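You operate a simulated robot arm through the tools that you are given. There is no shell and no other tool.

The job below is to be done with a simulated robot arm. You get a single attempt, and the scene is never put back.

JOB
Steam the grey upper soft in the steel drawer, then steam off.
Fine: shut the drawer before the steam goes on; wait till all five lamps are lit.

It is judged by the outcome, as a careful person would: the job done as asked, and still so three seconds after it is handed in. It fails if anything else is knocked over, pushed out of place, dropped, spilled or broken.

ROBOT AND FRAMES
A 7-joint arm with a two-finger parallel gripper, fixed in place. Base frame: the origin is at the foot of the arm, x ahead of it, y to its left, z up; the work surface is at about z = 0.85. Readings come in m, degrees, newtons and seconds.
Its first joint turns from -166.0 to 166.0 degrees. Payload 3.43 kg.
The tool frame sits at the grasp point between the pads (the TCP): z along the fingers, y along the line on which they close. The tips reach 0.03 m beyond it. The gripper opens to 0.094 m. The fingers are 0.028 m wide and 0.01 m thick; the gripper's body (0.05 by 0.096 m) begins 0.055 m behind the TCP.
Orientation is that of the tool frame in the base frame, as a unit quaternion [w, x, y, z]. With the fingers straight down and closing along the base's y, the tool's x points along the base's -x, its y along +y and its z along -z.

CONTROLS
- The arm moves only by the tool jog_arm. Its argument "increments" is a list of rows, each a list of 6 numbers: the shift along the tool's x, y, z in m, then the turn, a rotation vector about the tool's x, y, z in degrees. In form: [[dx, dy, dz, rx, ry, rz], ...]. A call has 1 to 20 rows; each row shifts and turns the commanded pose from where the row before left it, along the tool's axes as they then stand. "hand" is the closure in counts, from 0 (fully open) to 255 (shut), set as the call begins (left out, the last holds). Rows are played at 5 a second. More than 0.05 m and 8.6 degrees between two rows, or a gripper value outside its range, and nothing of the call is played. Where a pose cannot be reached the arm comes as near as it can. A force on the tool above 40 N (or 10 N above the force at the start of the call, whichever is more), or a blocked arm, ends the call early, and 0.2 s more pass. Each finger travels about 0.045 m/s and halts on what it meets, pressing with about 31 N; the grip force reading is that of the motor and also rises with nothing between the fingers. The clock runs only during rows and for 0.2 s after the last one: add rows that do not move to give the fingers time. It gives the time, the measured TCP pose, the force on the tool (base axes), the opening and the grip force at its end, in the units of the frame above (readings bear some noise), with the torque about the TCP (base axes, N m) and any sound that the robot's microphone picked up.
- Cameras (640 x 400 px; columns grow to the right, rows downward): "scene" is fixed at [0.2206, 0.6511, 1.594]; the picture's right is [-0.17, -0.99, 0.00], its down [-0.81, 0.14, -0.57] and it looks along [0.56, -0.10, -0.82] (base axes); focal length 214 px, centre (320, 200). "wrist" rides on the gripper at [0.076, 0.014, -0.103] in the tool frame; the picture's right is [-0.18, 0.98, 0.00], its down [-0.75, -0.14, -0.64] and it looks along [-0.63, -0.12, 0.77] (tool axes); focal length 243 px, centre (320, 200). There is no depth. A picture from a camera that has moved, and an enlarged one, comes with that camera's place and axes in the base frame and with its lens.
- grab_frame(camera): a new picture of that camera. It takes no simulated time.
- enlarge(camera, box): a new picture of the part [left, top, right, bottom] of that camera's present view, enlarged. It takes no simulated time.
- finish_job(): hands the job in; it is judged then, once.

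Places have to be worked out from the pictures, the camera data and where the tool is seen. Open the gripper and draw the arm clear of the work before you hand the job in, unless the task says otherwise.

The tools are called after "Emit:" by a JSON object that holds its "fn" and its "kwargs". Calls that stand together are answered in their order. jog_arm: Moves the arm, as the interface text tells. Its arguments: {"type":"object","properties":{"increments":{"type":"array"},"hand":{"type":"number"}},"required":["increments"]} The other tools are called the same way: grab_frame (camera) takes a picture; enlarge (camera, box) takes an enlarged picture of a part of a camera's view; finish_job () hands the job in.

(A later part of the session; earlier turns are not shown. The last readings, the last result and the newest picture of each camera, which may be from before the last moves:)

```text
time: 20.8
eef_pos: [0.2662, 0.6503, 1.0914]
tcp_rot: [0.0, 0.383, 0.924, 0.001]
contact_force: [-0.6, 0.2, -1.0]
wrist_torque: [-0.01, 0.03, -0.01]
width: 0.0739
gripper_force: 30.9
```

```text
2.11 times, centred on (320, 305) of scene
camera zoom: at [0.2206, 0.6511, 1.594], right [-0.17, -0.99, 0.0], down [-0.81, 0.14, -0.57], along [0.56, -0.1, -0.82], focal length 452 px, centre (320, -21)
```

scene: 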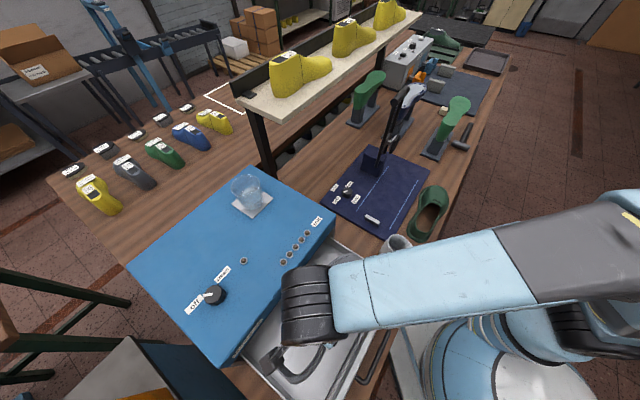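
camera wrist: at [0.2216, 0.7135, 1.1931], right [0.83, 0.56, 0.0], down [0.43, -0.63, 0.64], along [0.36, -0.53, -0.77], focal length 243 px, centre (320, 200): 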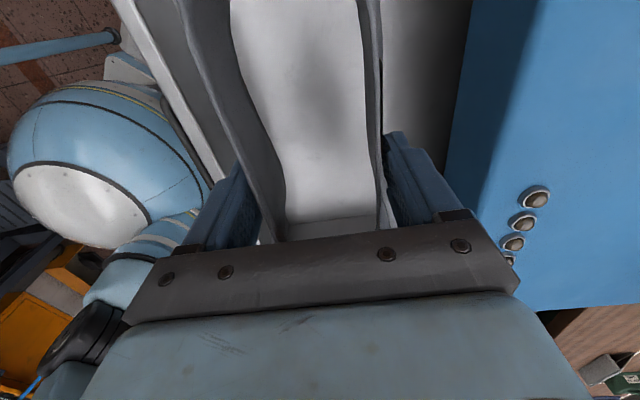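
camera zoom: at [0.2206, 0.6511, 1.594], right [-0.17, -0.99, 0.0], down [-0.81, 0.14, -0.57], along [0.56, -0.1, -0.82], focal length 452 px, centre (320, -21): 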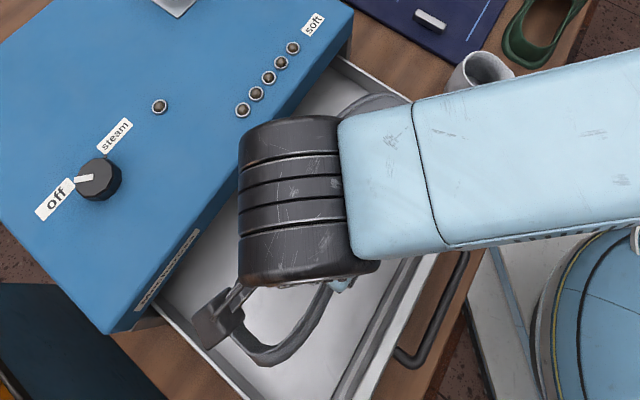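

The upper is over the drawer centre, clear of the walls. I'll lower 11 cm, keeping level, then check before the final touch-down.

Emit:
{"fn": "jog_arm", "kwargs": {"increments": [[0, 0, 0.02, 0, 0, 0], [0, 0, 0.03, 0, 0, 0], [0, 0, 0.03, 0, 0, 0], [0, 0, 0.03, 0, 0, 0], [0, 0, 0, 0, 0, 0], [0, 0, 0, 0, 0, 0]]}}

Emit:
{"fn": "grab_frame", "kwargs": {"camera": "wrist"}}

Emit:
{"fn": "enlarge", "kwargs": {"camera": "scene", "box": [220, 210, 420, 400]}}

```text
time: 22.2
eef_pos: [0.2666, 0.6515, 0.9788]
tcp_rot: [0.0, 0.383, 0.924, 0.0]
contact_force: [0.0, 0.2, -0.8]
wrist_torque: [0.02, 0.02, 0.01]
width: 0.0739
gripper_force: 31.0
```

```text
taken
camera wrist: at [0.221, 0.7143, 1.0809], right [0.83, 0.56, 0.0], down [0.43, -0.63, 0.64], along [0.36, -0.53, -0.77], focal length 243 px, centre (320, 200)
```

wrist: 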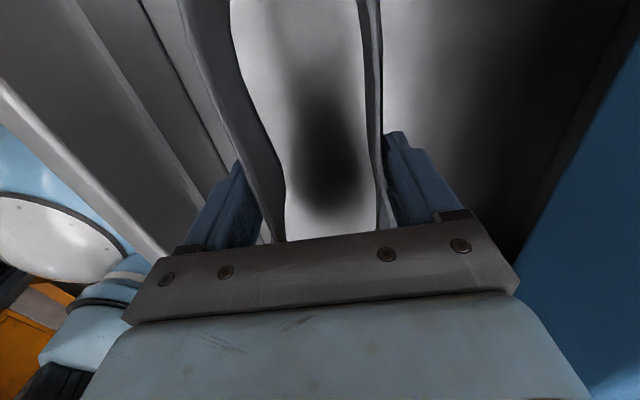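

```text
2.11 times, centred on (320, 305) of scene
camera zoom: at [0.2206, 0.6511, 1.594], right [-0.17, -0.99, 0.0], down [-0.81, 0.14, -0.57], along [0.56, -0.1, -0.82], focal length 452 px, centre (320, -21)
```

zoom: 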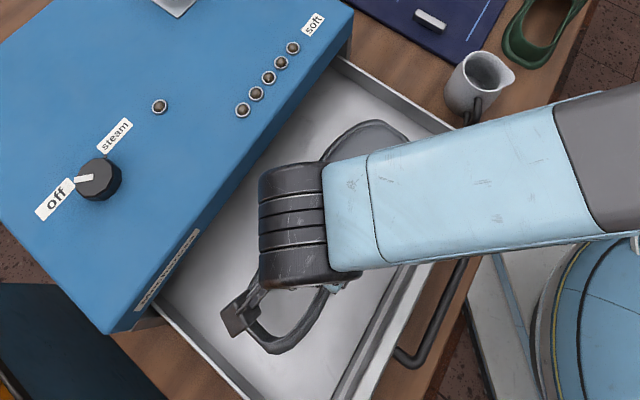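

Shadow under the upper shows it's a few centimetres above the drawer floor and well clear of all sides. I'll lower in small steps watching for contact force.

Emit:
{"fn": "jog_arm", "kwargs": {"increments": [[0, 0, 0.01, 0, 0, 0], [0, 0, 0.01, 0, 0, 0], [0, 0, 0.008, 0, 0, 0], [0, 0, 0, 0, 0, 0], [0, 0, 0, 0, 0, 0]]}}

Emit:
{"fn": "grab_frame", "kwargs": {"camera": "wrist"}}

```text
time: 23.4
eef_pos: [0.2654, 0.6507, 0.9505]
tcp_rot: [0.001, 0.383, 0.924, 0.0]
contact_force: [-0.8, -0.5, -1.7]
wrist_torque: [0.01, -0.01, 0.02]
width: 0.0742
gripper_force: 31.1
```

```text
taken
camera wrist: at [0.2221, 0.7143, 1.0532], right [0.83, 0.56, 0.0], down [0.43, -0.63, 0.64], along [0.36, -0.53, -0.77], focal length 243 px, centre (320, 200)
```

wrist: 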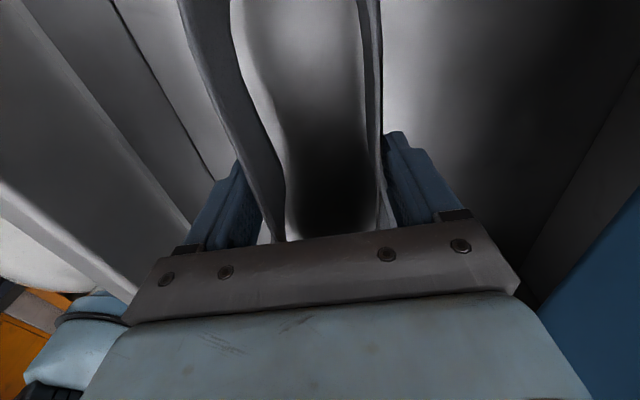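

No contact yet. Continuing down 10 mm in 2–3 mm steps.

Emit:
{"fn": "jog_arm", "kwargs": {"increments": [[0, 0, 0.003, 0, 0, 0], [0, 0, 0.003, 0, 0, 0], [0, 0, 0.003, 0, 0, 0], [0, 0, 0, 0, 0, 0]]}}

Emit:
{"fn": "jog_arm", "kwargs": {"increments": [[0, 0, 0.003, 0, 0, 0], [0, 0, 0.002, 0, 0, 0], [0, 0, 0, 0, 0, 0]]}}

```text
time: 24.4
eef_pos: [0.2683, 0.6528, 0.9413]
tcp_rot: [0.0, 0.383, 0.924, 0.001]
contact_force: [0.4, -0.5, -1.8]
wrist_torque: [0.0, 0.02, -0.02]
width: 0.0739
gripper_force: 30.7
```

```text
time: 25.2
eef_pos: [0.265, 0.6517, 0.9373]
tcp_rot: [0.0, 0.383, 0.924, 0.0]
contact_force: [-0.3, 0.7, -1.2]
wrist_torque: [0.02, 0.01, 0.0]
width: 0.074
gripper_force: 31.1
```

Still free. Continuing in 2 mm steps.

Emit:
{"fn": "jog_arm", "kwargs": {"increments": [[0, 0, 0.002, 0, 0, 0], [0, 0, 0.002, 0, 0, 0], [0, 0, 0, 0, 0, 0]]}}

Emit:
{"fn": "jog_arm", "kwargs": {"increments": [[0, 0, 0.002, 0, 0, 0], [0, 0, 0.002, 0, 0, 0], [0, 0, 0, 0, 0, 0]]}}

Emit:
{"fn": "grab_frame", "kwargs": {"camera": "wrist"}}

```text
time: 26.0
eef_pos: [0.2659, 0.6524, 0.9332]
tcp_rot: [0.0, 0.383, 0.924, 0.001]
contact_force: [0.6, 0.1, -1.9]
wrist_torque: [0.03, 0.04, 0.04]
width: 0.0739
gripper_force: 31.2
```

```text
time: 26.8
eef_pos: [0.266, 0.6513, 0.9308]
tcp_rot: [0.0, 0.383, 0.924, 0.0]
contact_force: [1.1, 0.0, -1.4]
wrist_torque: [0.03, 0.02, 0.0]
width: 0.0739
gripper_force: 30.6
```

```text
taken
camera wrist: at [0.2214, 0.714, 1.0325], right [0.83, 0.56, 0.0], down [0.43, -0.63, 0.64], along [0.36, -0.53, -0.77], focal length 243 px, centre (320, 200)
```

wrist: 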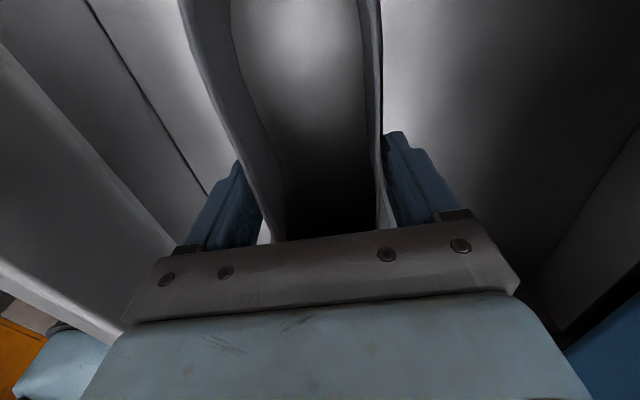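

No floor contact force yet; continuing down in 2 mm steps.

Emit:
{"fn": "jog_arm", "kwargs": {"increments": [[0, 0, 0.002, 0, 0, 0], [0, 0, 0.002, 0, 0, 0], [0, 0, 0, 0, 0, 0]]}}

Emit:
{"fn": "jog_arm", "kwargs": {"increments": [[0, 0, 0.002, 0, 0, 0], [0, 0, 0.002, 0, 0, 0], [0, 0, 0, 0, 0, 0]]}}

```text
time: 27.6
eef_pos: [0.2659, 0.6513, 0.9263]
tcp_rot: [0.0, 0.382, 0.924, 0.0]
contact_force: [0.1, 0.1, -1.6]
wrist_torque: [0.06, 0.04, 0.01]
width: 0.0739
gripper_force: 31.0
```

```text
time: 28.4
eef_pos: [0.2658, 0.6518, 0.9218]
tcp_rot: [-0.001, 0.382, 0.924, 0.0]
contact_force: [1.0, -2.3, 9.1]
wrist_torque: [-0.02, -0.67, -0.05]
width: 0.0741
gripper_force: 31.1
```

Floor contact: 9 N up at TCP z≈0.922, mainly under the forefoot, so the upper is resting on the drawer floor. I'll open the gripper.

Emit:
{"fn": "jog_arm", "kwargs": {"increments": [[0, 0, 0, 0, 0, 0], [0, 0, 0, 0, 0, 0], [0, 0, 0, 0, 0, 0], [0, 0, 0, 0, 0, 0]], "hand": 0}}

Emit:
{"fn": "grab_frame", "kwargs": {"camera": "wrist"}}

```text
time: 29.4
eef_pos: [0.2664, 0.6508, 0.9223]
tcp_rot: [0.0, 0.383, 0.924, 0.0]
contact_force: [0.1, -0.5, 0.2]
wrist_torque: [0.02, 0.03, -0.01]
width: 0.094
gripper_force: 0.1
```

```text
taken
camera wrist: at [0.221, 0.7143, 1.0236], right [0.83, 0.56, 0.0], down [0.43, -0.63, 0.64], along [0.36, -0.53, -0.77], focal length 243 px, centre (320, 200)
```

wrist: 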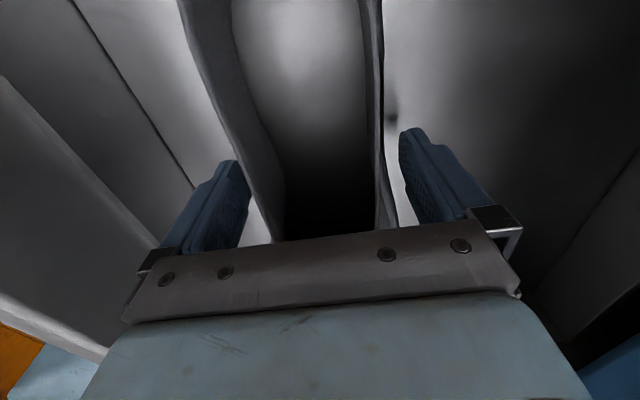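

Released, forces are zero. I'll raise straight up and check that the upper stays flat in the drawer.

Emit:
{"fn": "jog_arm", "kwargs": {"increments": [[0, 0, -0.01, 0, 0, 0], [0, 0, -0.015, 0, 0, 0], [0, 0, -0.02, 0, 0, 0], [0, 0, -0.03, 0, 0, 0], [0, 0, -0.04, 0, 0, 0], [0, 0, -0.04, 0, 0, 0], [0, 0, -0.04, 0, 0, 0], [0, 0, -0.04, 0, 0, 0], [0, 0, -0.035, 0, 0, 0], [0, 0, 0, 0, 0, 0]]}}

Emit:
{"fn": "grab_frame", "kwargs": {"camera": "wrist"}}

Emit:
{"fn": "grab_frame", "kwargs": {"camera": "scene"}}

```text
time: 31.6
eef_pos: [0.265, 0.652, 1.1918]
tcp_rot: [0.0, 0.383, 0.924, 0.0]
contact_force: [0.9, 0.2, -0.2]
wrist_torque: [-0.02, -0.01, 0.0]
width: 0.094
gripper_force: 0.0
```

```text
taken
camera wrist: at [0.2209, 0.7142, 1.294], right [0.83, 0.56, 0.0], down [0.43, -0.63, 0.64], along [0.36, -0.53, -0.77], focal length 243 px, centre (320, 200)
```

wrist: 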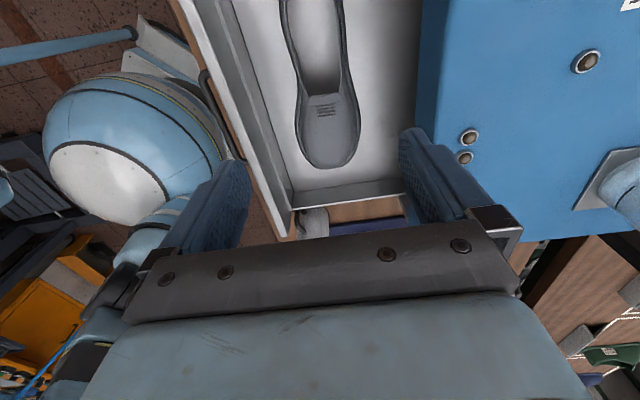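

```text
taken
```

scene: 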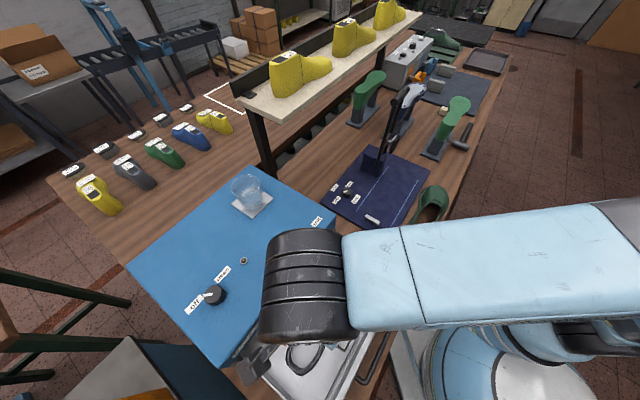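

The upper sits flat inside the drawer. Next I'll close the drawer by pushing its handle bar from the robot side; I'll first turn the tool −90° so its narrow side (and the camera behind) faces the handle.

Emit:
{"fn": "jog_arm", "kwargs": {"increments": [[0, 0, -0.01, 0, 0, -7.5], [0, 0, 0, 0, 0, -7.5], [0, 0, 0, 0, 0, -7.5], [0, 0, 0, 0, 0, -7.5], [0, 0, 0, 0, 0, -7.5], [0, 0, 0, 0, 0, -7.5], [0, 0, 0, 0, 0, -7.5], [0, 0, 0, 0, 0, -7.5], [0, 0, 0, 0, 0, -7.5], [0, 0, 0, 0, 0, -7.5], [0, 0, 0, 0, 0, -7.5], [0, 0, 0, 0, 0, -7.5], [0, 0, 0, 0, 0, 0]], "hand": 255}}

Emit:
{"fn": "grab_frame", "kwargs": {"camera": "wrist"}}

Emit:
{"fn": "grab_frame", "kwargs": {"camera": "scene"}}

```text
time: 34.4
eef_pos: [0.2657, 0.65, 1.2032]
tcp_rot: [0.0, -0.383, 0.924, 0.0]
contact_force: [-0.8, 0.3, -0.4]
wrist_torque: [-0.03, -0.01, 0.05]
width: 0.0
gripper_force: 31.1
```

```text
taken
camera wrist: at [0.2017, 0.6056, 1.304], right [-0.57, 0.82, 0.0], down [0.63, 0.43, 0.64], along [0.53, 0.36, -0.77], focal length 243 px, centre (320, 200)
```

wrist: 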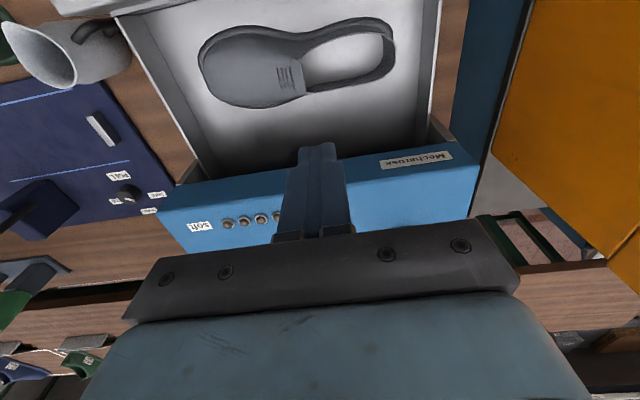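

```text
taken
```

scene: 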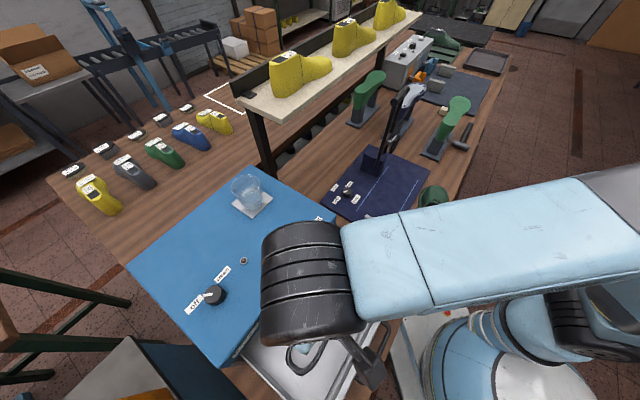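

The tool turned and the wrist camera shows the grey upper lying flat in the drawer. I'll back off toward the robot, over the front of the handle, staying high.

Emit:
{"fn": "jog_arm", "kwargs": {"increments": [[0.03, -0.006, 0, 0, 0, 0], [0.03, -0.006, 0, 0, 0, 0], [0.03, -0.006, 0, 0, 0, 0], [0.03, -0.006, 0, 0, 0, 0], [0.03, -0.006, 0, 0, 0, 0], [0.03, -0.006, 0, 0, 0, 0], [0.025, 0, 0, 0, 0, 0], [0, 0, 0, 0, 0, 0], [0, 0, 0, 0, 0, 0]]}}

Emit:
{"fn": "grab_frame", "kwargs": {"camera": "wrist"}}

Emit:
{"fn": "grab_frame", "kwargs": {"camera": "scene"}}

```text
time: 36.4
eef_pos: [0.1459, 0.4822, 1.2003]
tcp_rot: [0.0, -0.383, 0.924, 0.001]
contact_force: [0.4, 0.8, 0.4]
wrist_torque: [-0.04, 0.0, 0.0]
width: 0.0
gripper_force: 30.5
```

```text
taken
camera wrist: at [0.0823, 0.4375, 1.3019], right [-0.56, 0.83, 0.0], down [0.63, 0.43, 0.64], along [0.53, 0.36, -0.77], focal length 243 px, centre (320, 200)
```

wrist: 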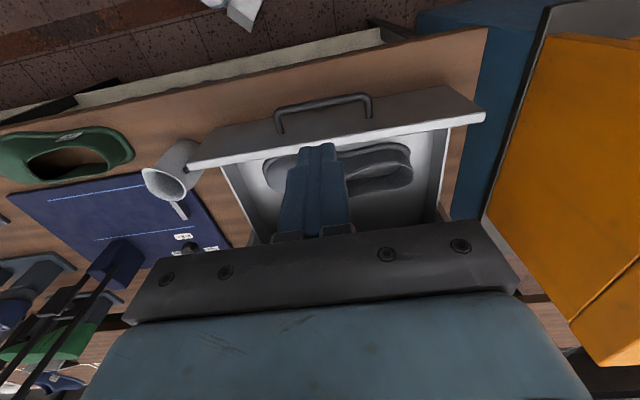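

```text
taken
```

scene: 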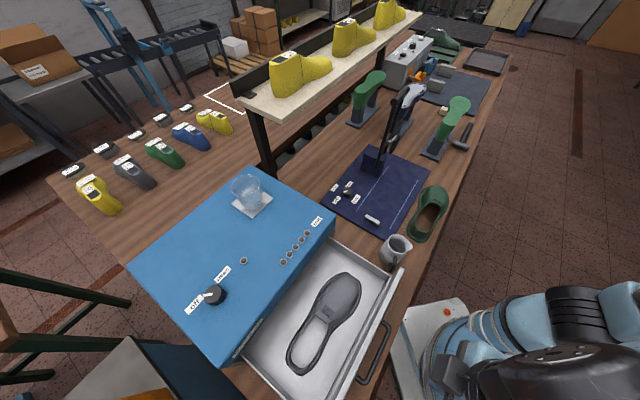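

The handle and panel are now in view, but the mug sits close to the panel's end, so I need to be sure the panel will pass it. Zooming in from both cameras.

Emit:
{"fn": "enlarge", "kwargs": {"camera": "wrist", "box": [120, 90, 280, 250]}}

Emit:
{"fn": "enlarge", "kwargs": {"camera": "wrist", "box": [180, 70, 500, 250]}}

Emit:
{"fn": "enlarge", "kwargs": {"camera": "scene", "box": [360, 220, 430, 290]}}

Emit:
{"fn": "enlarge", "kwargs": {"camera": "scene", "box": [310, 290, 430, 400]}}

```text
2.50 times, centred on (200, 170) of wrist
camera zoom: at [0.0823, 0.4375, 1.3019], right [-0.56, 0.83, 0.0], down [0.63, 0.43, 0.64], along [0.53, 0.36, -0.77], focal length 606 px, centre (620, 275)
```

zoom: 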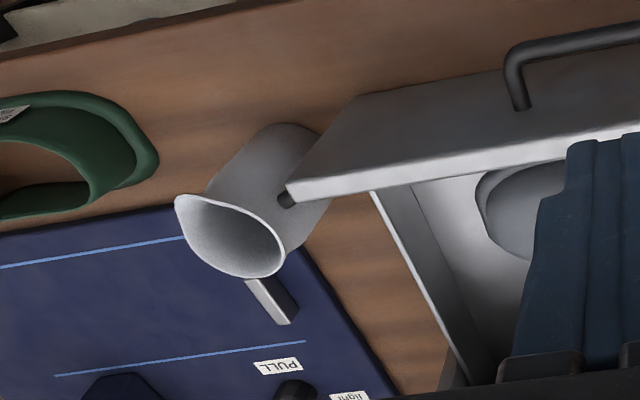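

```text
2.00 times, centred on (340, 160) of wrist
camera zoom: at [0.0823, 0.4375, 1.3019], right [-0.56, 0.83, 0.0], down [0.63, 0.43, 0.64], along [0.53, 0.36, -0.77], focal length 485 px, centre (280, 280)
```

zoom: 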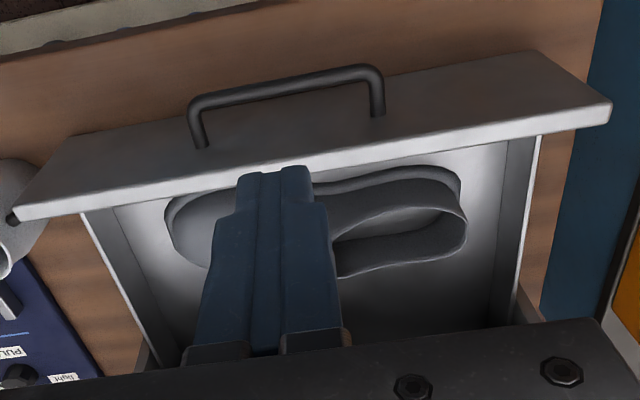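

```text
5.71 times, centred on (395, 255) of scene
camera zoom: at [0.2206, 0.6511, 1.594], right [-0.17, -0.99, 0.0], down [-0.81, 0.14, -0.57], along [0.56, -0.1, -0.82], focal length 1226 px, centre (-109, -114)
```

zoom: 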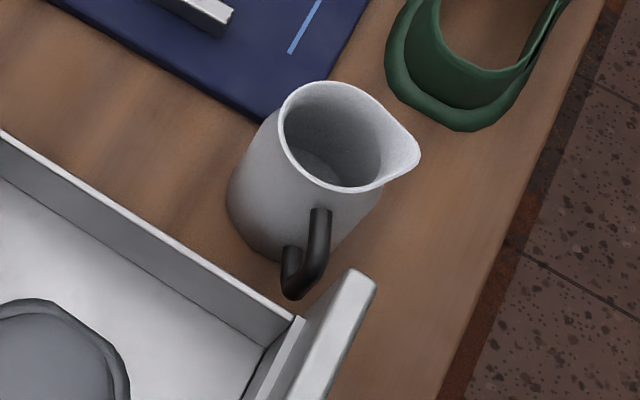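

```text
3.64 times, centred on (370, 345) of scene
camera zoom: at [0.2206, 0.6511, 1.594], right [-0.17, -0.99, 0.0], down [-0.81, 0.14, -0.57], along [0.56, -0.1, -0.82], focal length 780 px, centre (138, -327)
```

zoom: 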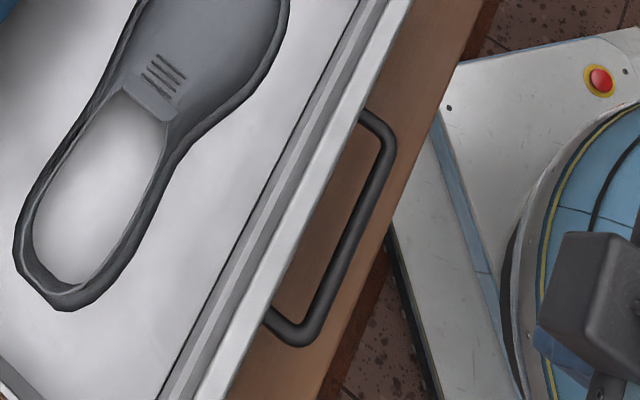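

Triangulation puts the panel's right end near e1≈−0.014 (top z≈0.98) and the mug handle's outermost part near e1≈−0.005 to −0.01, which is very tight. I'll zoom much further to judge this clearance precisely.

Emit:
{"fn": "enlarge", "kwargs": {"camera": "scene", "box": [380, 240, 412, 272]}}

Emit:
{"fn": "enlarge", "kwargs": {"camera": "wrist", "box": [170, 130, 220, 180]}}

Emit:
{"fn": "enlarge", "kwargs": {"camera": "scene", "box": [310, 190, 350, 240]}}

```text
12.50 times, centred on (396, 256) of scene
camera zoom: at [0.2206, 0.6511, 1.594], right [-0.17, -0.99, 0.0], down [-0.81, 0.14, -0.57], along [0.56, -0.1, -0.82], focal length 2681 px, centre (-630, -500)
```

zoom: 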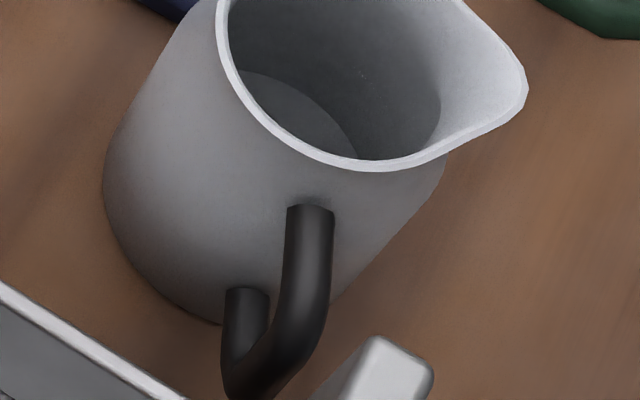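

```text
8.00 times, centred on (195, 155) of wrist
camera zoom: at [0.0823, 0.4375, 1.3019], right [-0.56, 0.83, 0.0], down [0.63, 0.43, 0.64], along [0.53, 0.36, -0.77], focal length 1941 px, centre (1320, 560)
```

zoom: 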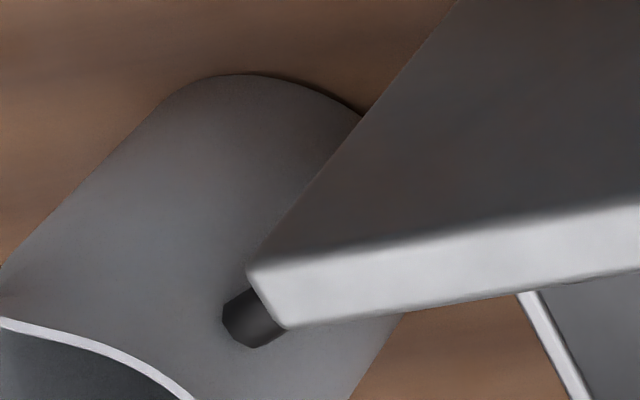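

```text
8.00 times, centred on (330, 215) of scene
camera zoom: at [0.2206, 0.6511, 1.594], right [-0.17, -0.99, 0.0], down [-0.81, 0.14, -0.57], along [0.56, -0.1, -0.82], focal length 1716 px, centre (240, 80)
```

zoom: 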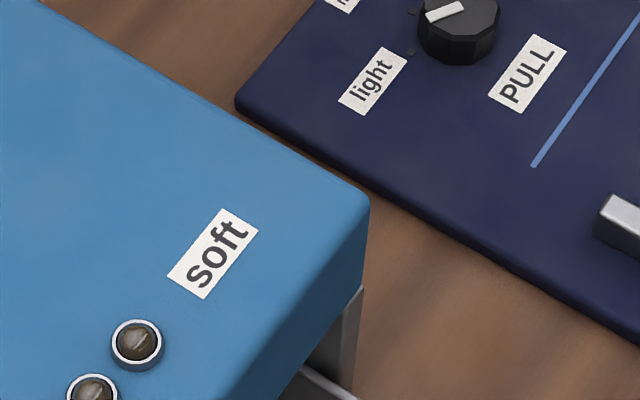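

The refined triangulation gives panel end e1≈−0.010 and handle outer surface ≈ 0.000 to −0.003, i.e. a clearance of some millimetres. To be sure, I'll move the wrist camera right above that spot to look straight along the panel end.

Emit:
{"fn": "jog_arm", "kwargs": {"increments": [[-0.015, -0.03, 0, 0, 0, 0], [-0.015, -0.03, 0, 0, 0, 0], [-0.015, -0.03, 0, 0, 0, 0], [-0.015, -0.03, 0, 0, 0, 0], [-0.015, -0.03, 0, 0, 0, 0], [-0.015, -0.03, 0, 0, 0, 0], [-0.015, -0.03, 0, 0, 0, 0], [-0.015, -0.03, 0, 0, 0, 0], [-0.01, -0.008, 0, 0, 0, 0], [0, 0, 0, 0, 0, 0], [0, 0, 0, 0, 0, 0]]}}

Emit:
{"fn": "grab_frame", "kwargs": {"camera": "wrist"}}

Emit:
{"fn": "enlarge", "kwargs": {"camera": "wrist", "box": [260, 0, 380, 120]}}

```text
time: 38.8
eef_pos: [0.4132, 0.3974, 1.2017]
tcp_rot: [0.0, -0.382, 0.924, -0.001]
contact_force: [0.0, -0.4, 0.3]
wrist_torque: [-0.02, 0.0, 0.01]
width: 0.0
gripper_force: 31.3
```

```text
taken
camera wrist: at [0.349, 0.3515, 1.3033], right [-0.56, 0.83, 0.0], down [0.63, 0.43, 0.64], along [0.53, 0.36, -0.77], focal length 243 px, centre (320, 200)
```

wrist: 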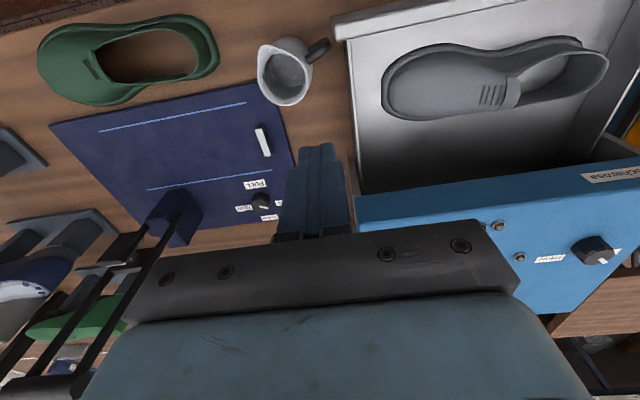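

```text
3.33 times, centred on (320, 60) of wrist
camera zoom: at [0.349, 0.3515, 1.3033], right [-0.56, 0.83, 0.0], down [0.63, 0.43, 0.64], along [0.53, 0.36, -0.77], focal length 809 px, centre (320, 667)
```

zoom: 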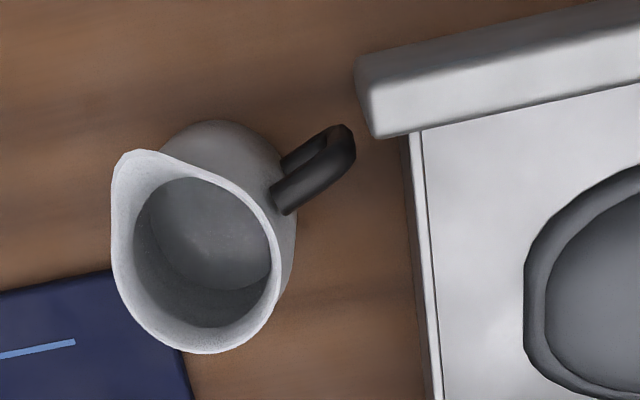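

Seen from directly above, the panel end is at e1≈−0.012 and the mug handle's outermost point at ≈−0.0066: about 5 mm clear, with the mug body further off, so the drawer can close past it. I'll return in front of the drawer handle (bar at e1≈−0.232, e2≈0.4885, z≈0.928), still high.

Emit:
{"fn": "jog_arm", "kwargs": {"increments": [[0.015, 0.03, 0, 0, 0, 0], [0.015, 0.03, 0, 0, 0, 0], [0.015, 0.03, 0, 0, 0, 0], [0.015, 0.03, 0, 0, 0, 0], [0.015, 0.03, 0, 0, 0, 0], [0.015, 0.03, 0, 0, 0, 0], [0.015, 0.03, 0, 0, 0, 0], [0.015, 0.025, 0, 0, 0, 0], [0.006, 0.008, 0, 0, 0, 0], [0, 0, 0, 0, 0, 0], [0, 0, 0, 0, 0, 0]]}}

Emit:
{"fn": "jog_arm", "kwargs": {"increments": [[0, 0, 0.03, 0, 0, 0], [0, 0, 0.03, 0, 0, 0], [0, 0, 0.03, 0, 0, 0], [0, 0, 0.03, 0, 0, 0], [0, 0, 0.03, 0, 0, 0], [0, 0, 0, 0, 0, 0], [0, 0, 0, 0, 0, 0]]}}

Emit:
{"fn": "grab_frame", "kwargs": {"camera": "wrist"}}

Emit:
{"fn": "grab_frame", "kwargs": {"camera": "scene"}}

```text
time: 41.2
eef_pos: [0.1536, 0.4813, 1.202]
tcp_rot: [0.001, -0.383, 0.924, 0.0]
contact_force: [0.7, 1.0, -0.7]
wrist_torque: [-0.01, -0.03, 0.03]
width: 0.0001
gripper_force: 31.1
```

```text
time: 42.8
eef_pos: [0.1511, 0.4804, 1.0513]
tcp_rot: [0.001, -0.383, 0.924, 0.0]
contact_force: [-0.7, 0.6, 0.5]
wrist_torque: [-0.03, 0.01, -0.01]
width: 0.0
gripper_force: 31.1
```

```text
taken
camera wrist: at [0.0866, 0.4358, 1.1535], right [-0.56, 0.83, 0.0], down [0.63, 0.43, 0.64], along [0.53, 0.36, -0.77], focal length 243 px, centre (320, 200)
```

wrist: 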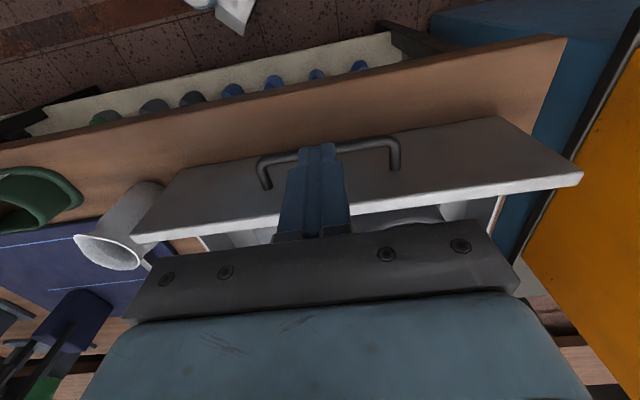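

```text
taken
```

scene: 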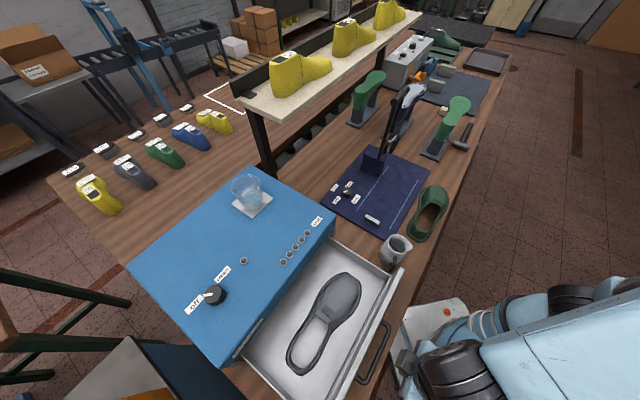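

Aligned at e1≈−0.233, e2≈0.4465 with ~2 cm gap before the handle bar. I'll descend to z≈0.925 beside the bar.

Emit:
{"fn": "jog_arm", "kwargs": {"increments": [[0, 0, 0.025, 0, 0, 0], [0, 0, 0.025, 0, 0, 0], [0, 0, 0.025, 0, 0, 0], [0, 0, 0.025, 0, 0, 0], [0, 0, 0.025, 0, 0, 0], [0, 0, 0, 0, 0, 0], [0, 0, 0, 0, 0, 0]]}}

Emit:
{"fn": "grab_frame", "kwargs": {"camera": "wrist"}}

Emit:
{"fn": "grab_frame", "kwargs": {"camera": "scene"}}

```text
time: 44.4
eef_pos: [0.1548, 0.4804, 0.9271]
tcp_rot: [0.0, -0.383, 0.924, 0.0]
contact_force: [0.2, 0.2, -0.7]
wrist_torque: [-0.01, 0.01, -0.01]
width: 0.0001
gripper_force: 31.2
```

```text
taken
camera wrist: at [0.0887, 0.4351, 1.0297], right [-0.56, 0.83, 0.0], down [0.63, 0.43, 0.64], along [0.53, 0.36, -0.77], focal length 243 px, centre (320, 200)
```

wrist: 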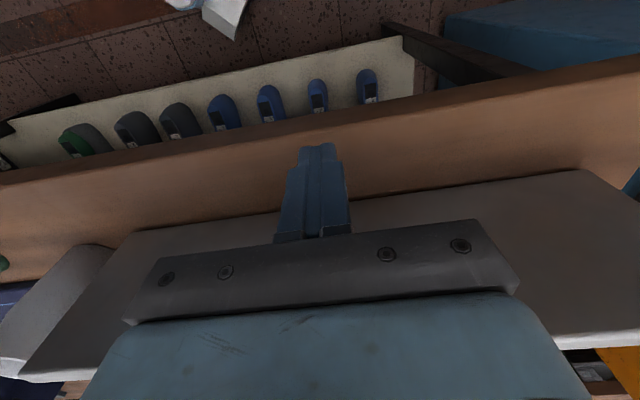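

```text
taken
```

scene: 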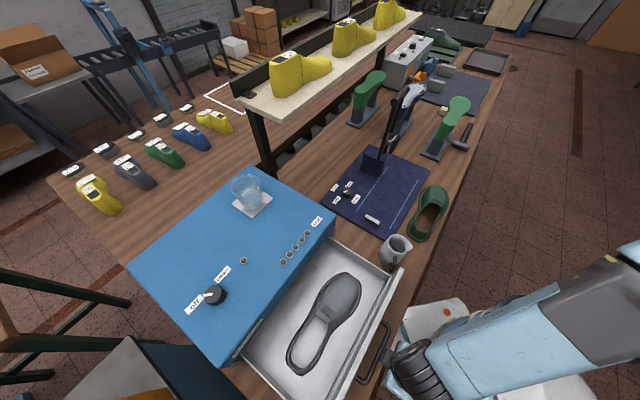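

Tool is in front of the handle at the right height, nothing touched. I'll advance 2 cm until the bar is met, then a first ~1 cm of push, checking force and the mug gap.

Emit:
{"fn": "jog_arm", "kwargs": {"increments": [[-0.01, 0, 0, 0, 0, 0], [-0.008, 0, 0, 0, 0, 0], [-0.005, 0, 0, 0, 0, 0], [-0.005, 0, 0, 0, 0, 0], [-0.005, 0, 0, 0, 0, 0], [0, 0, 0, 0, 0, 0]]}}

Emit:
{"fn": "enlarge", "kwargs": {"camera": "scene", "box": [360, 220, 430, 290]}}

Emit:
{"fn": "enlarge", "kwargs": {"camera": "scene", "box": [260, 240, 430, 400]}}

```text
time: 45.8
eef_pos: [0.1763, 0.5049, 0.9271]
tcp_rot: [0.0, -0.383, 0.924, 0.0]
contact_force: [0.6, 0.2, 0.0]
wrist_torque: [-0.02, -0.02, 0.0]
width: 0.0
gripper_force: 30.5
```

```text
5.71 times, centred on (395, 255) of scene
camera zoom: at [0.2206, 0.6511, 1.594], right [-0.17, -0.99, 0.0], down [-0.81, 0.14, -0.57], along [0.56, -0.1, -0.82], focal length 1226 px, centre (-109, -114)
```

zoom: 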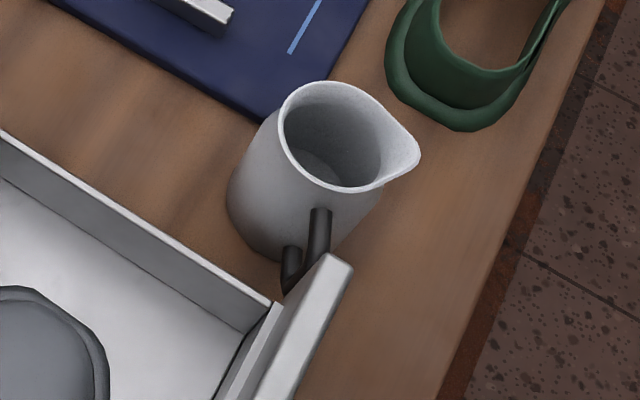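

```text
2.50 times, centred on (345, 320) of scene
camera zoom: at [0.2206, 0.6511, 1.594], right [-0.17, -0.99, 0.0], down [-0.81, 0.14, -0.57], along [0.56, -0.1, -0.82], focal length 536 px, centre (258, -100)
```

zoom: 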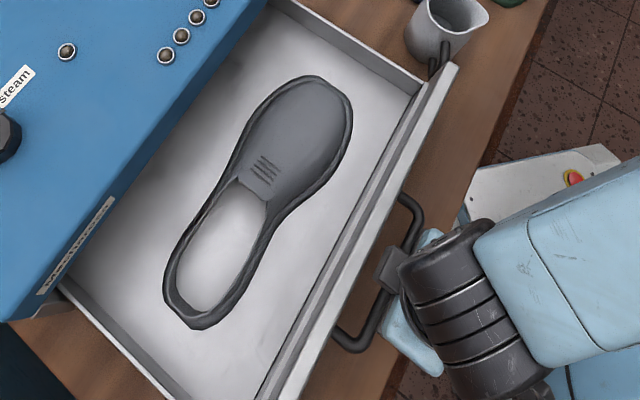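

The drawer moves freely (force <1 N), and the mug's image is unchanged while the panel is now passing its handle. I'll continue slowly for another 2 cm and recheck the mug.

Emit:
{"fn": "jog_arm", "kwargs": {"increments": [[-0.005, 0, 0, 0, 0, 0], [-0.005, 0, 0, 0, 0, 0], [-0.005, 0, 0, 0, 0, 0], [-0.005, 0, 0, 0, 0, 0], [0, 0, 0, 0, 0, 0]]}}

Emit:
{"fn": "enlarge", "kwargs": {"camera": "scene", "box": [360, 220, 430, 290]}}

```text
time: 47.0
eef_pos: [0.1901, 0.5179, 0.9262]
tcp_rot: [0.0, -0.383, 0.924, 0.0]
contact_force: [0.3, -1.1, 0.4]
wrist_torque: [0.0, 0.01, 0.04]
width: 0.0
gripper_force: 31.1
```

```text
5.71 times, centred on (395, 255) of scene
camera zoom: at [0.2206, 0.6511, 1.594], right [-0.17, -0.99, 0.0], down [-0.81, 0.14, -0.57], along [0.56, -0.1, -0.82], focal length 1226 px, centre (-109, -114)
```

zoom: 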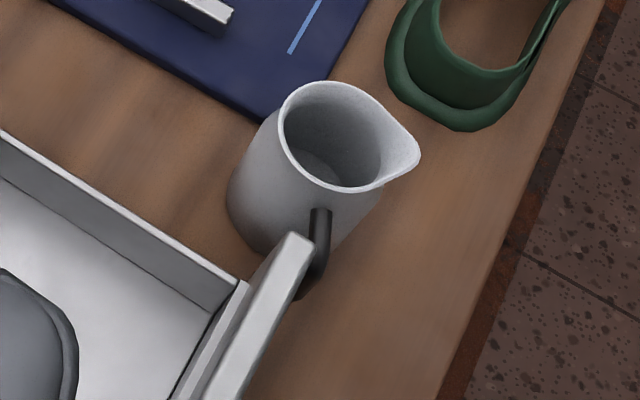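

The mug hasn't moved and the panel has passed its handle. Continuing the push 14 cm at 1 cm per row.

Emit:
{"fn": "jog_arm", "kwargs": {"increments": [[-0.007, 0, 0, 0, 0, 0], [-0.01, 0, 0, 0, 0, 0], [-0.01, 0, 0, 0, 0, 0], [-0.01, 0, 0, 0, 0, 0], [-0.01, 0, 0, 0, 0, 0], [-0.01, 0, 0, 0, 0, 0], [-0.01, 0, 0, 0, 0, 0], [-0.01, 0, 0, 0, 0, 0], [-0.01, 0, 0, 0, 0, 0], [-0.01, 0, 0, 0, 0, 0], [-0.01, 0, 0, 0, 0, 0], [-0.01, 0, 0, 0, 0, 0], [-0.01, 0, 0, 0, 0, 0], [-0.008, 0, 0, 0, 0, 0], [-0.005, 0, 0, 0, 0, 0], [0, 0, 0, 0, 0, 0]]}}

Emit:
{"fn": "grab_frame", "kwargs": {"camera": "scene"}}

Emit:
{"fn": "grab_frame", "kwargs": {"camera": "wrist"}}

```text
time: 50.4
eef_pos: [0.2897, 0.6181, 0.9271]
tcp_rot: [0.0, -0.383, 0.924, 0.001]
contact_force: [-0.1, 0.2, -0.1]
wrist_torque: [0.03, -0.01, -0.01]
width: 0.0
gripper_force: 31.5
```

```text
taken
```

scene: 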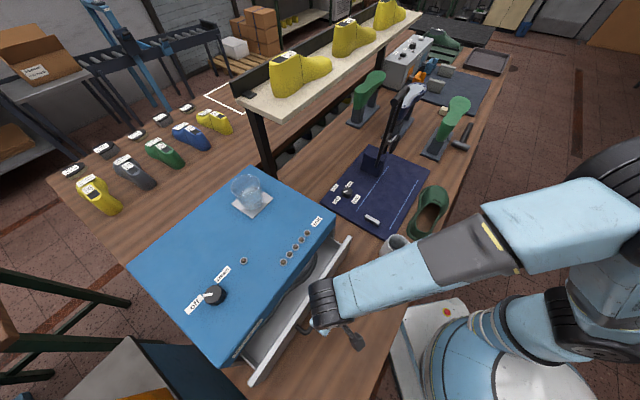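

```text
taken
camera wrist: at [0.2246, 0.5718, 1.0292], right [-0.56, 0.83, 0.0], down [0.63, 0.43, 0.64], along [0.53, 0.36, -0.77], focal length 243 px, centre (320, 200)
```

wrist: 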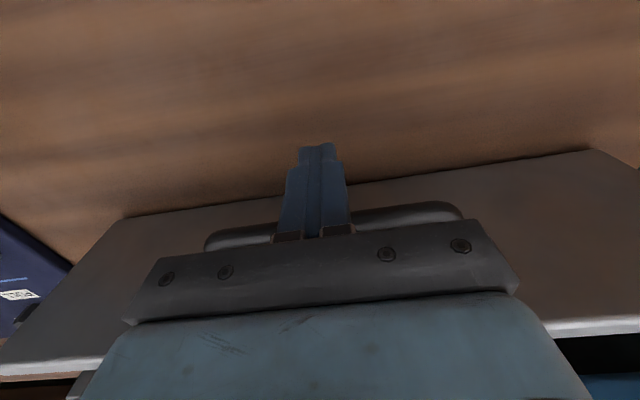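

The drawer is about 5–6 cm from closed, no resistance so far. I'll finish with 5 mm steps and then 3 mm steps until it stops.

Emit:
{"fn": "jog_arm", "kwargs": {"increments": [[-0.005, 0, 0, 0, 0, 0], [-0.006, 0, 0, 0, 0, 0], [-0.006, 0, 0, 0, 0, 0], [-0.006, 0, 0, 0, 0, 0], [-0.006, 0, 0, 0, 0, 0], [-0.006, 0, 0, 0, 0, 0], [-0.005, 0, 0, 0, 0, 0], [-0.004, 0, 0, 0, 0, 0], [0, 0, 0, 0, 0, 0]]}}

Emit:
{"fn": "enlarge", "kwargs": {"camera": "scene", "box": [220, 210, 400, 390]}}

Emit:
{"fn": "grab_frame", "kwargs": {"camera": "wrist"}}

```text
time: 52.4
eef_pos: [0.3209, 0.6473, 0.9266]
tcp_rot: [0.0, -0.382, 0.924, 0.0]
contact_force: [0.2, -0.4, -0.5]
wrist_torque: [0.0, 0.0, -0.01]
width: 0.0002
gripper_force: 31.0
```

```text
2.22 times, centred on (310, 300) of scene
camera zoom: at [0.2206, 0.6511, 1.594], right [-0.17, -0.99, 0.0], down [-0.81, 0.14, -0.57], along [0.56, -0.1, -0.82], focal length 477 px, centre (342, -22)
```

zoom: 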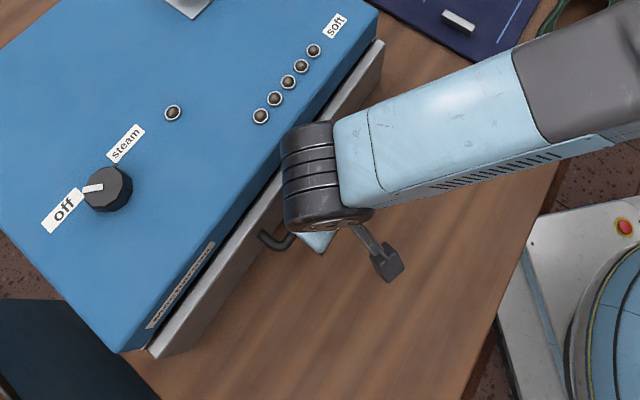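

```text
taken
camera wrist: at [0.256, 0.6026, 1.029], right [-0.56, 0.83, 0.0], down [0.63, 0.43, 0.64], along [0.53, 0.36, -0.77], focal length 243 px, centre (320, 200)
```

wrist: 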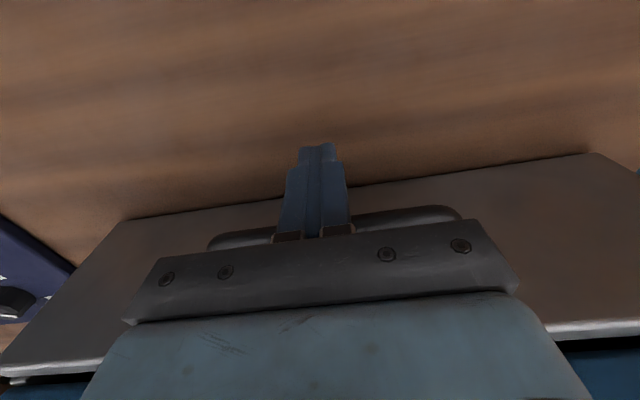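

About a centimetre remains by the look of the gap. Continuing in 2–3 mm steps until force rises.

Emit:
{"fn": "jog_arm", "kwargs": {"increments": [[-0.003, 0, 0, 0, 0, 0], [-0.003, 0, 0, 0, 0, 0], [-0.003, 0, 0, 0, 0, 0], [0, 0, 0, 0, 0, 0]]}}

Emit:
{"fn": "jog_arm", "kwargs": {"increments": [[-0.002, 0, 0, 0, 0, 0], [-0.002, 0, 0, 0, 0, 0], [-0.002, 0, 0, 0, 0, 0], [0, 0, 0, 0, 0, 0]]}}

Emit:
{"fn": "enlarge", "kwargs": {"camera": "scene", "box": [220, 210, 400, 390]}}

```text
time: 53.2
eef_pos: [0.3224, 0.65, 0.9272]
tcp_rot: [-0.002, -0.383, 0.924, -0.003]
contact_force: [-7.1, -14.1, 5.0]
wrist_torque: [0.18, -0.01, 0.11]
width: 0.0
gripper_force: 30.6
stopped in row 3: the force on the tool passed its limit at 47 N (the readings are from after the stop); the commanded pose is now the measured one
```

```text
time: 53.7
eef_pos: [0.3221, 0.6504, 0.9262]
tcp_rot: [-0.005, -0.383, 0.924, -0.005]
contact_force: [-7.7, -13.4, 4.6]
wrist_torque: [0.19, -0.1, 0.07]
width: 0.0
gripper_force: 30.9
stopped in row 2: the force on the tool passed its limit at 44 N (the readings are from after the stop); the commanded pose is now the measured one
```

```text
2.22 times, centred on (310, 300) of scene
camera zoom: at [0.2206, 0.6511, 1.594], right [-0.17, -0.99, 0.0], down [-0.81, 0.14, -0.57], along [0.56, -0.1, -0.82], focal length 477 px, centre (342, -22)
```

zoom: 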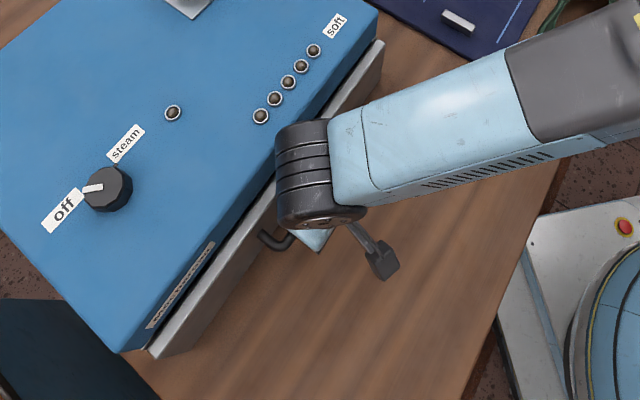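

The push stopped with ~45 N. I need to tell whether that's the drawer fully shut or something catching, so I'll zoom in on the panel seam and around the tool.

Emit:
{"fn": "enlarge", "kwargs": {"camera": "scene", "box": [250, 320, 310, 375]}}

Emit:
{"fn": "enlarge", "kwargs": {"camera": "scene", "box": [310, 205, 345, 250]}}

Emit:
{"fn": "enlarge", "kwargs": {"camera": "scene", "box": [285, 250, 345, 320]}}

Emit:
{"fn": "grab_frame", "kwargs": {"camera": "wrist"}}

```text
7.27 times, centred on (280, 348) of scene
camera zoom: at [0.2206, 0.6511, 1.594], right [-0.17, -0.99, 0.0], down [-0.81, 0.14, -0.57], along [0.56, -0.1, -0.82], focal length 1560 px, centre (611, -873)
```

zoom: 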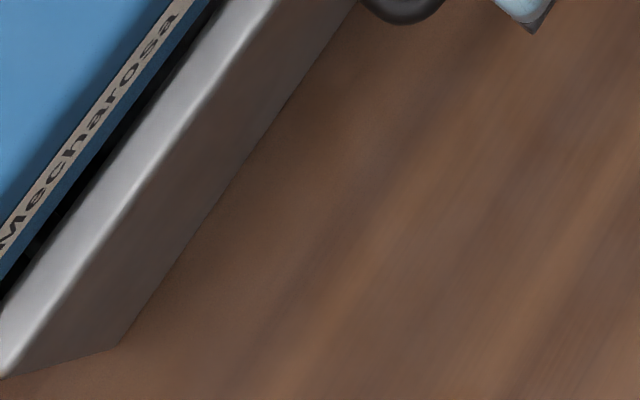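

```text
8.89 times, centred on (328, 228) of scene
camera zoom: at [0.2206, 0.6511, 1.594], right [-0.17, -0.99, 0.0], down [-0.81, 0.14, -0.57], along [0.56, -0.1, -0.82], focal length 1906 px, centre (253, -44)
```

zoom: 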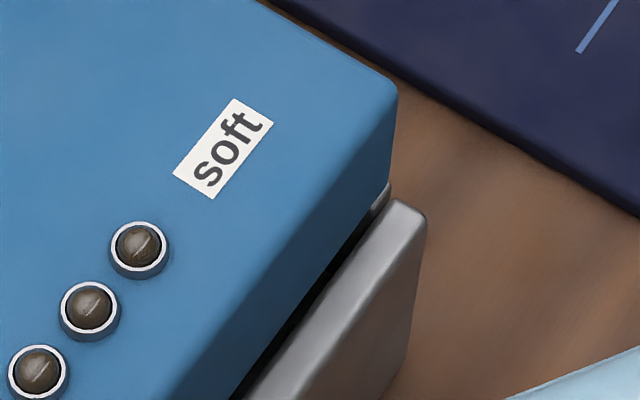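

```text
5.71 times, centred on (315, 285) of scene
camera zoom: at [0.2206, 0.6511, 1.594], right [-0.17, -0.99, 0.0], down [-0.81, 0.14, -0.57], along [0.56, -0.1, -0.82], focal length 1226 px, centre (349, -286)
```

zoom: 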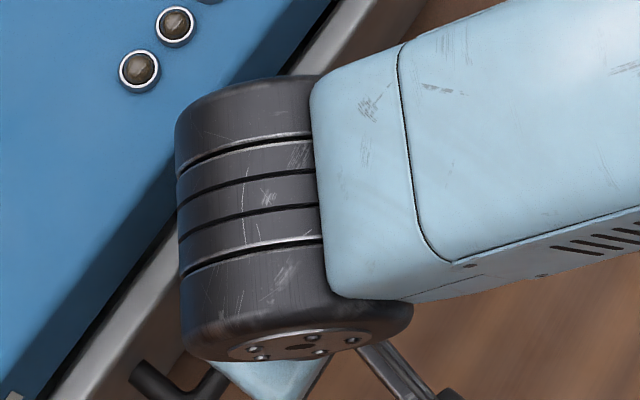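

```text
taken
camera wrist: at [0.2584, 0.6064, 1.0299], right [-0.57, 0.82, -0.01], down [0.64, 0.44, 0.63], along [0.52, 0.35, -0.78], focal length 243 px, centre (320, 200)
```

wrist: 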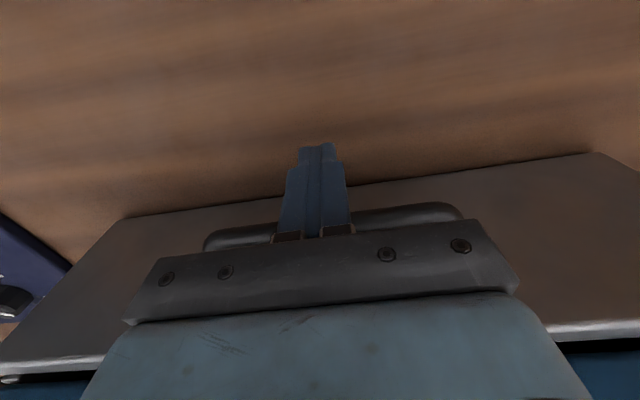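

The panel travelled ~0.22 m and now sits just at the cabinet face (back edge e2≈0.760 vs face ≈0.766), so this looks like the closed stop. I'll back off the handle and view the seam from the front to confirm.

Emit:
{"fn": "jog_arm", "kwargs": {"increments": [[0.005, 0, 0, 0, 0, 0], [0.01, 0, 0, 0, 0, 0], [0.015, 0, 0, 0, 0, 0], [0.02, 0, 0, 0, 0, 0], [0.02, 0, 0, 0, 0, 0], [0.02, 0, 0, 0, 0, 0], [0, 0, -0.03, 0, 0, 0], [0, 0, -0.04, 0, 0, 0], [0, 0, -0.04, 0, 0, 0], [0, 0, -0.04, 0, 0, 0], [0, 0, -0.04, 0, 0, 0], [0, 0, 0, 0, 0, 0]]}}

Emit:
{"fn": "grab_frame", "kwargs": {"camera": "wrist"}}

Emit:
{"fn": "grab_frame", "kwargs": {"camera": "scene"}}

```text
time: 56.3
eef_pos: [0.2624, 0.5921, 1.1144]
tcp_rot: [-0.005, -0.384, 0.923, -0.005]
contact_force: [-0.4, -0.5, -0.2]
wrist_torque: [0.0, -0.03, -0.01]
width: 0.0001
gripper_force: 31.4
```

```text
taken
camera wrist: at [0.1975, 0.547, 1.2185], right [-0.57, 0.82, -0.01], down [0.64, 0.44, 0.63], along [0.52, 0.35, -0.77], focal length 243 px, centre (320, 200)
```

wrist: 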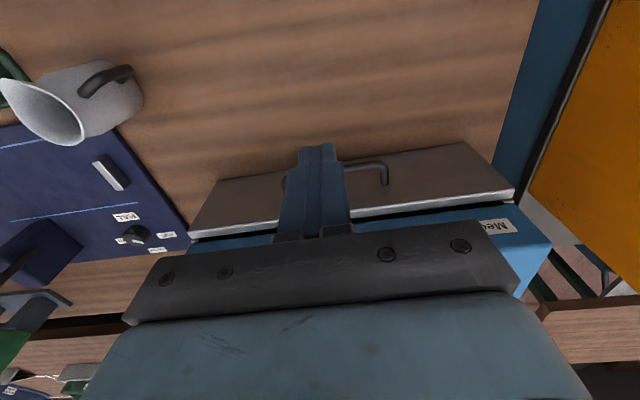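

```text
taken
```

scene: 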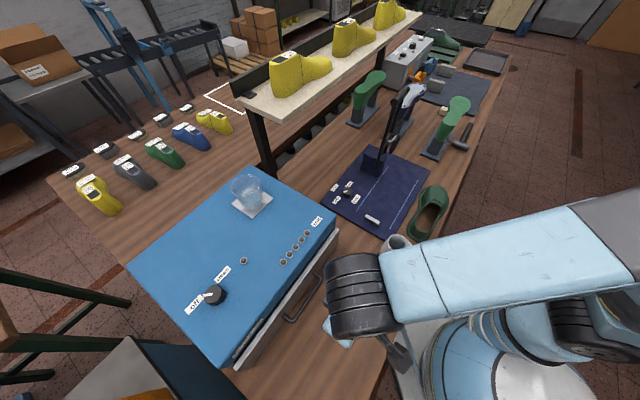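

The mug stands where it was. Zooming on the seam from the front to confirm the drawer is fully shut.

Emit:
{"fn": "enlarge", "kwargs": {"camera": "wrist", "box": [380, 140, 560, 260]}}

Emit:
{"fn": "enlarge", "kwargs": {"camera": "wrist", "box": [170, 160, 300, 260]}}

Emit:
{"fn": "enlarge", "kwargs": {"camera": "scene", "box": [220, 210, 350, 380]}}

```text
3.33 times, centred on (470, 200) of wrist
camera zoom: at [0.1975, 0.547, 1.2185], right [-0.57, 0.82, -0.01], down [0.64, 0.44, 0.63], along [0.52, 0.35, -0.77], focal length 809 px, centre (-180, 200)
```

zoom: 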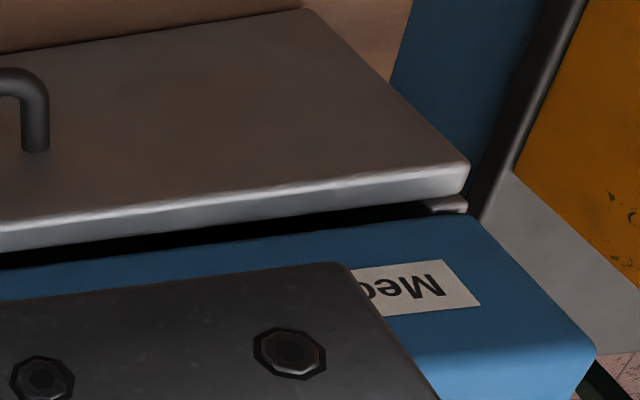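

```text
4.00 times, centred on (235, 210) of wrist
camera zoom: at [0.1975, 0.547, 1.2185], right [-0.57, 0.82, -0.01], down [0.64, 0.44, 0.63], along [0.52, 0.35, -0.77], focal length 970 px, centre (660, 160)
```

zoom: 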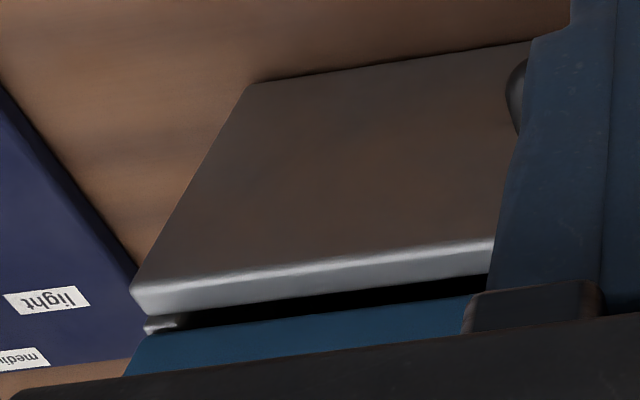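

```text
2.35 times, centred on (285, 295) of scene
camera zoom: at [0.2206, 0.6511, 1.594], right [-0.17, -0.99, 0.0], down [-0.81, 0.14, -0.57], along [0.56, -0.1, -0.82], focal length 505 px, centre (402, -24)
```

zoom: 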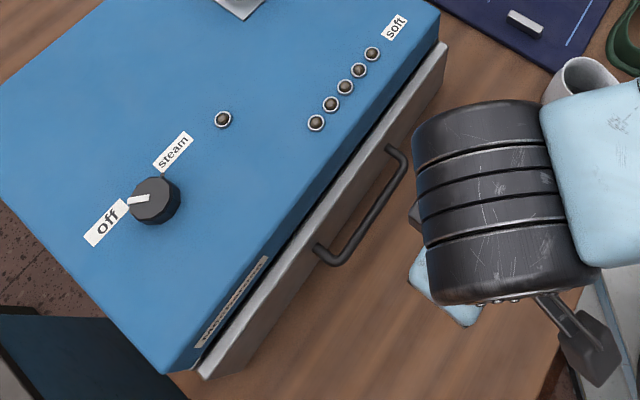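

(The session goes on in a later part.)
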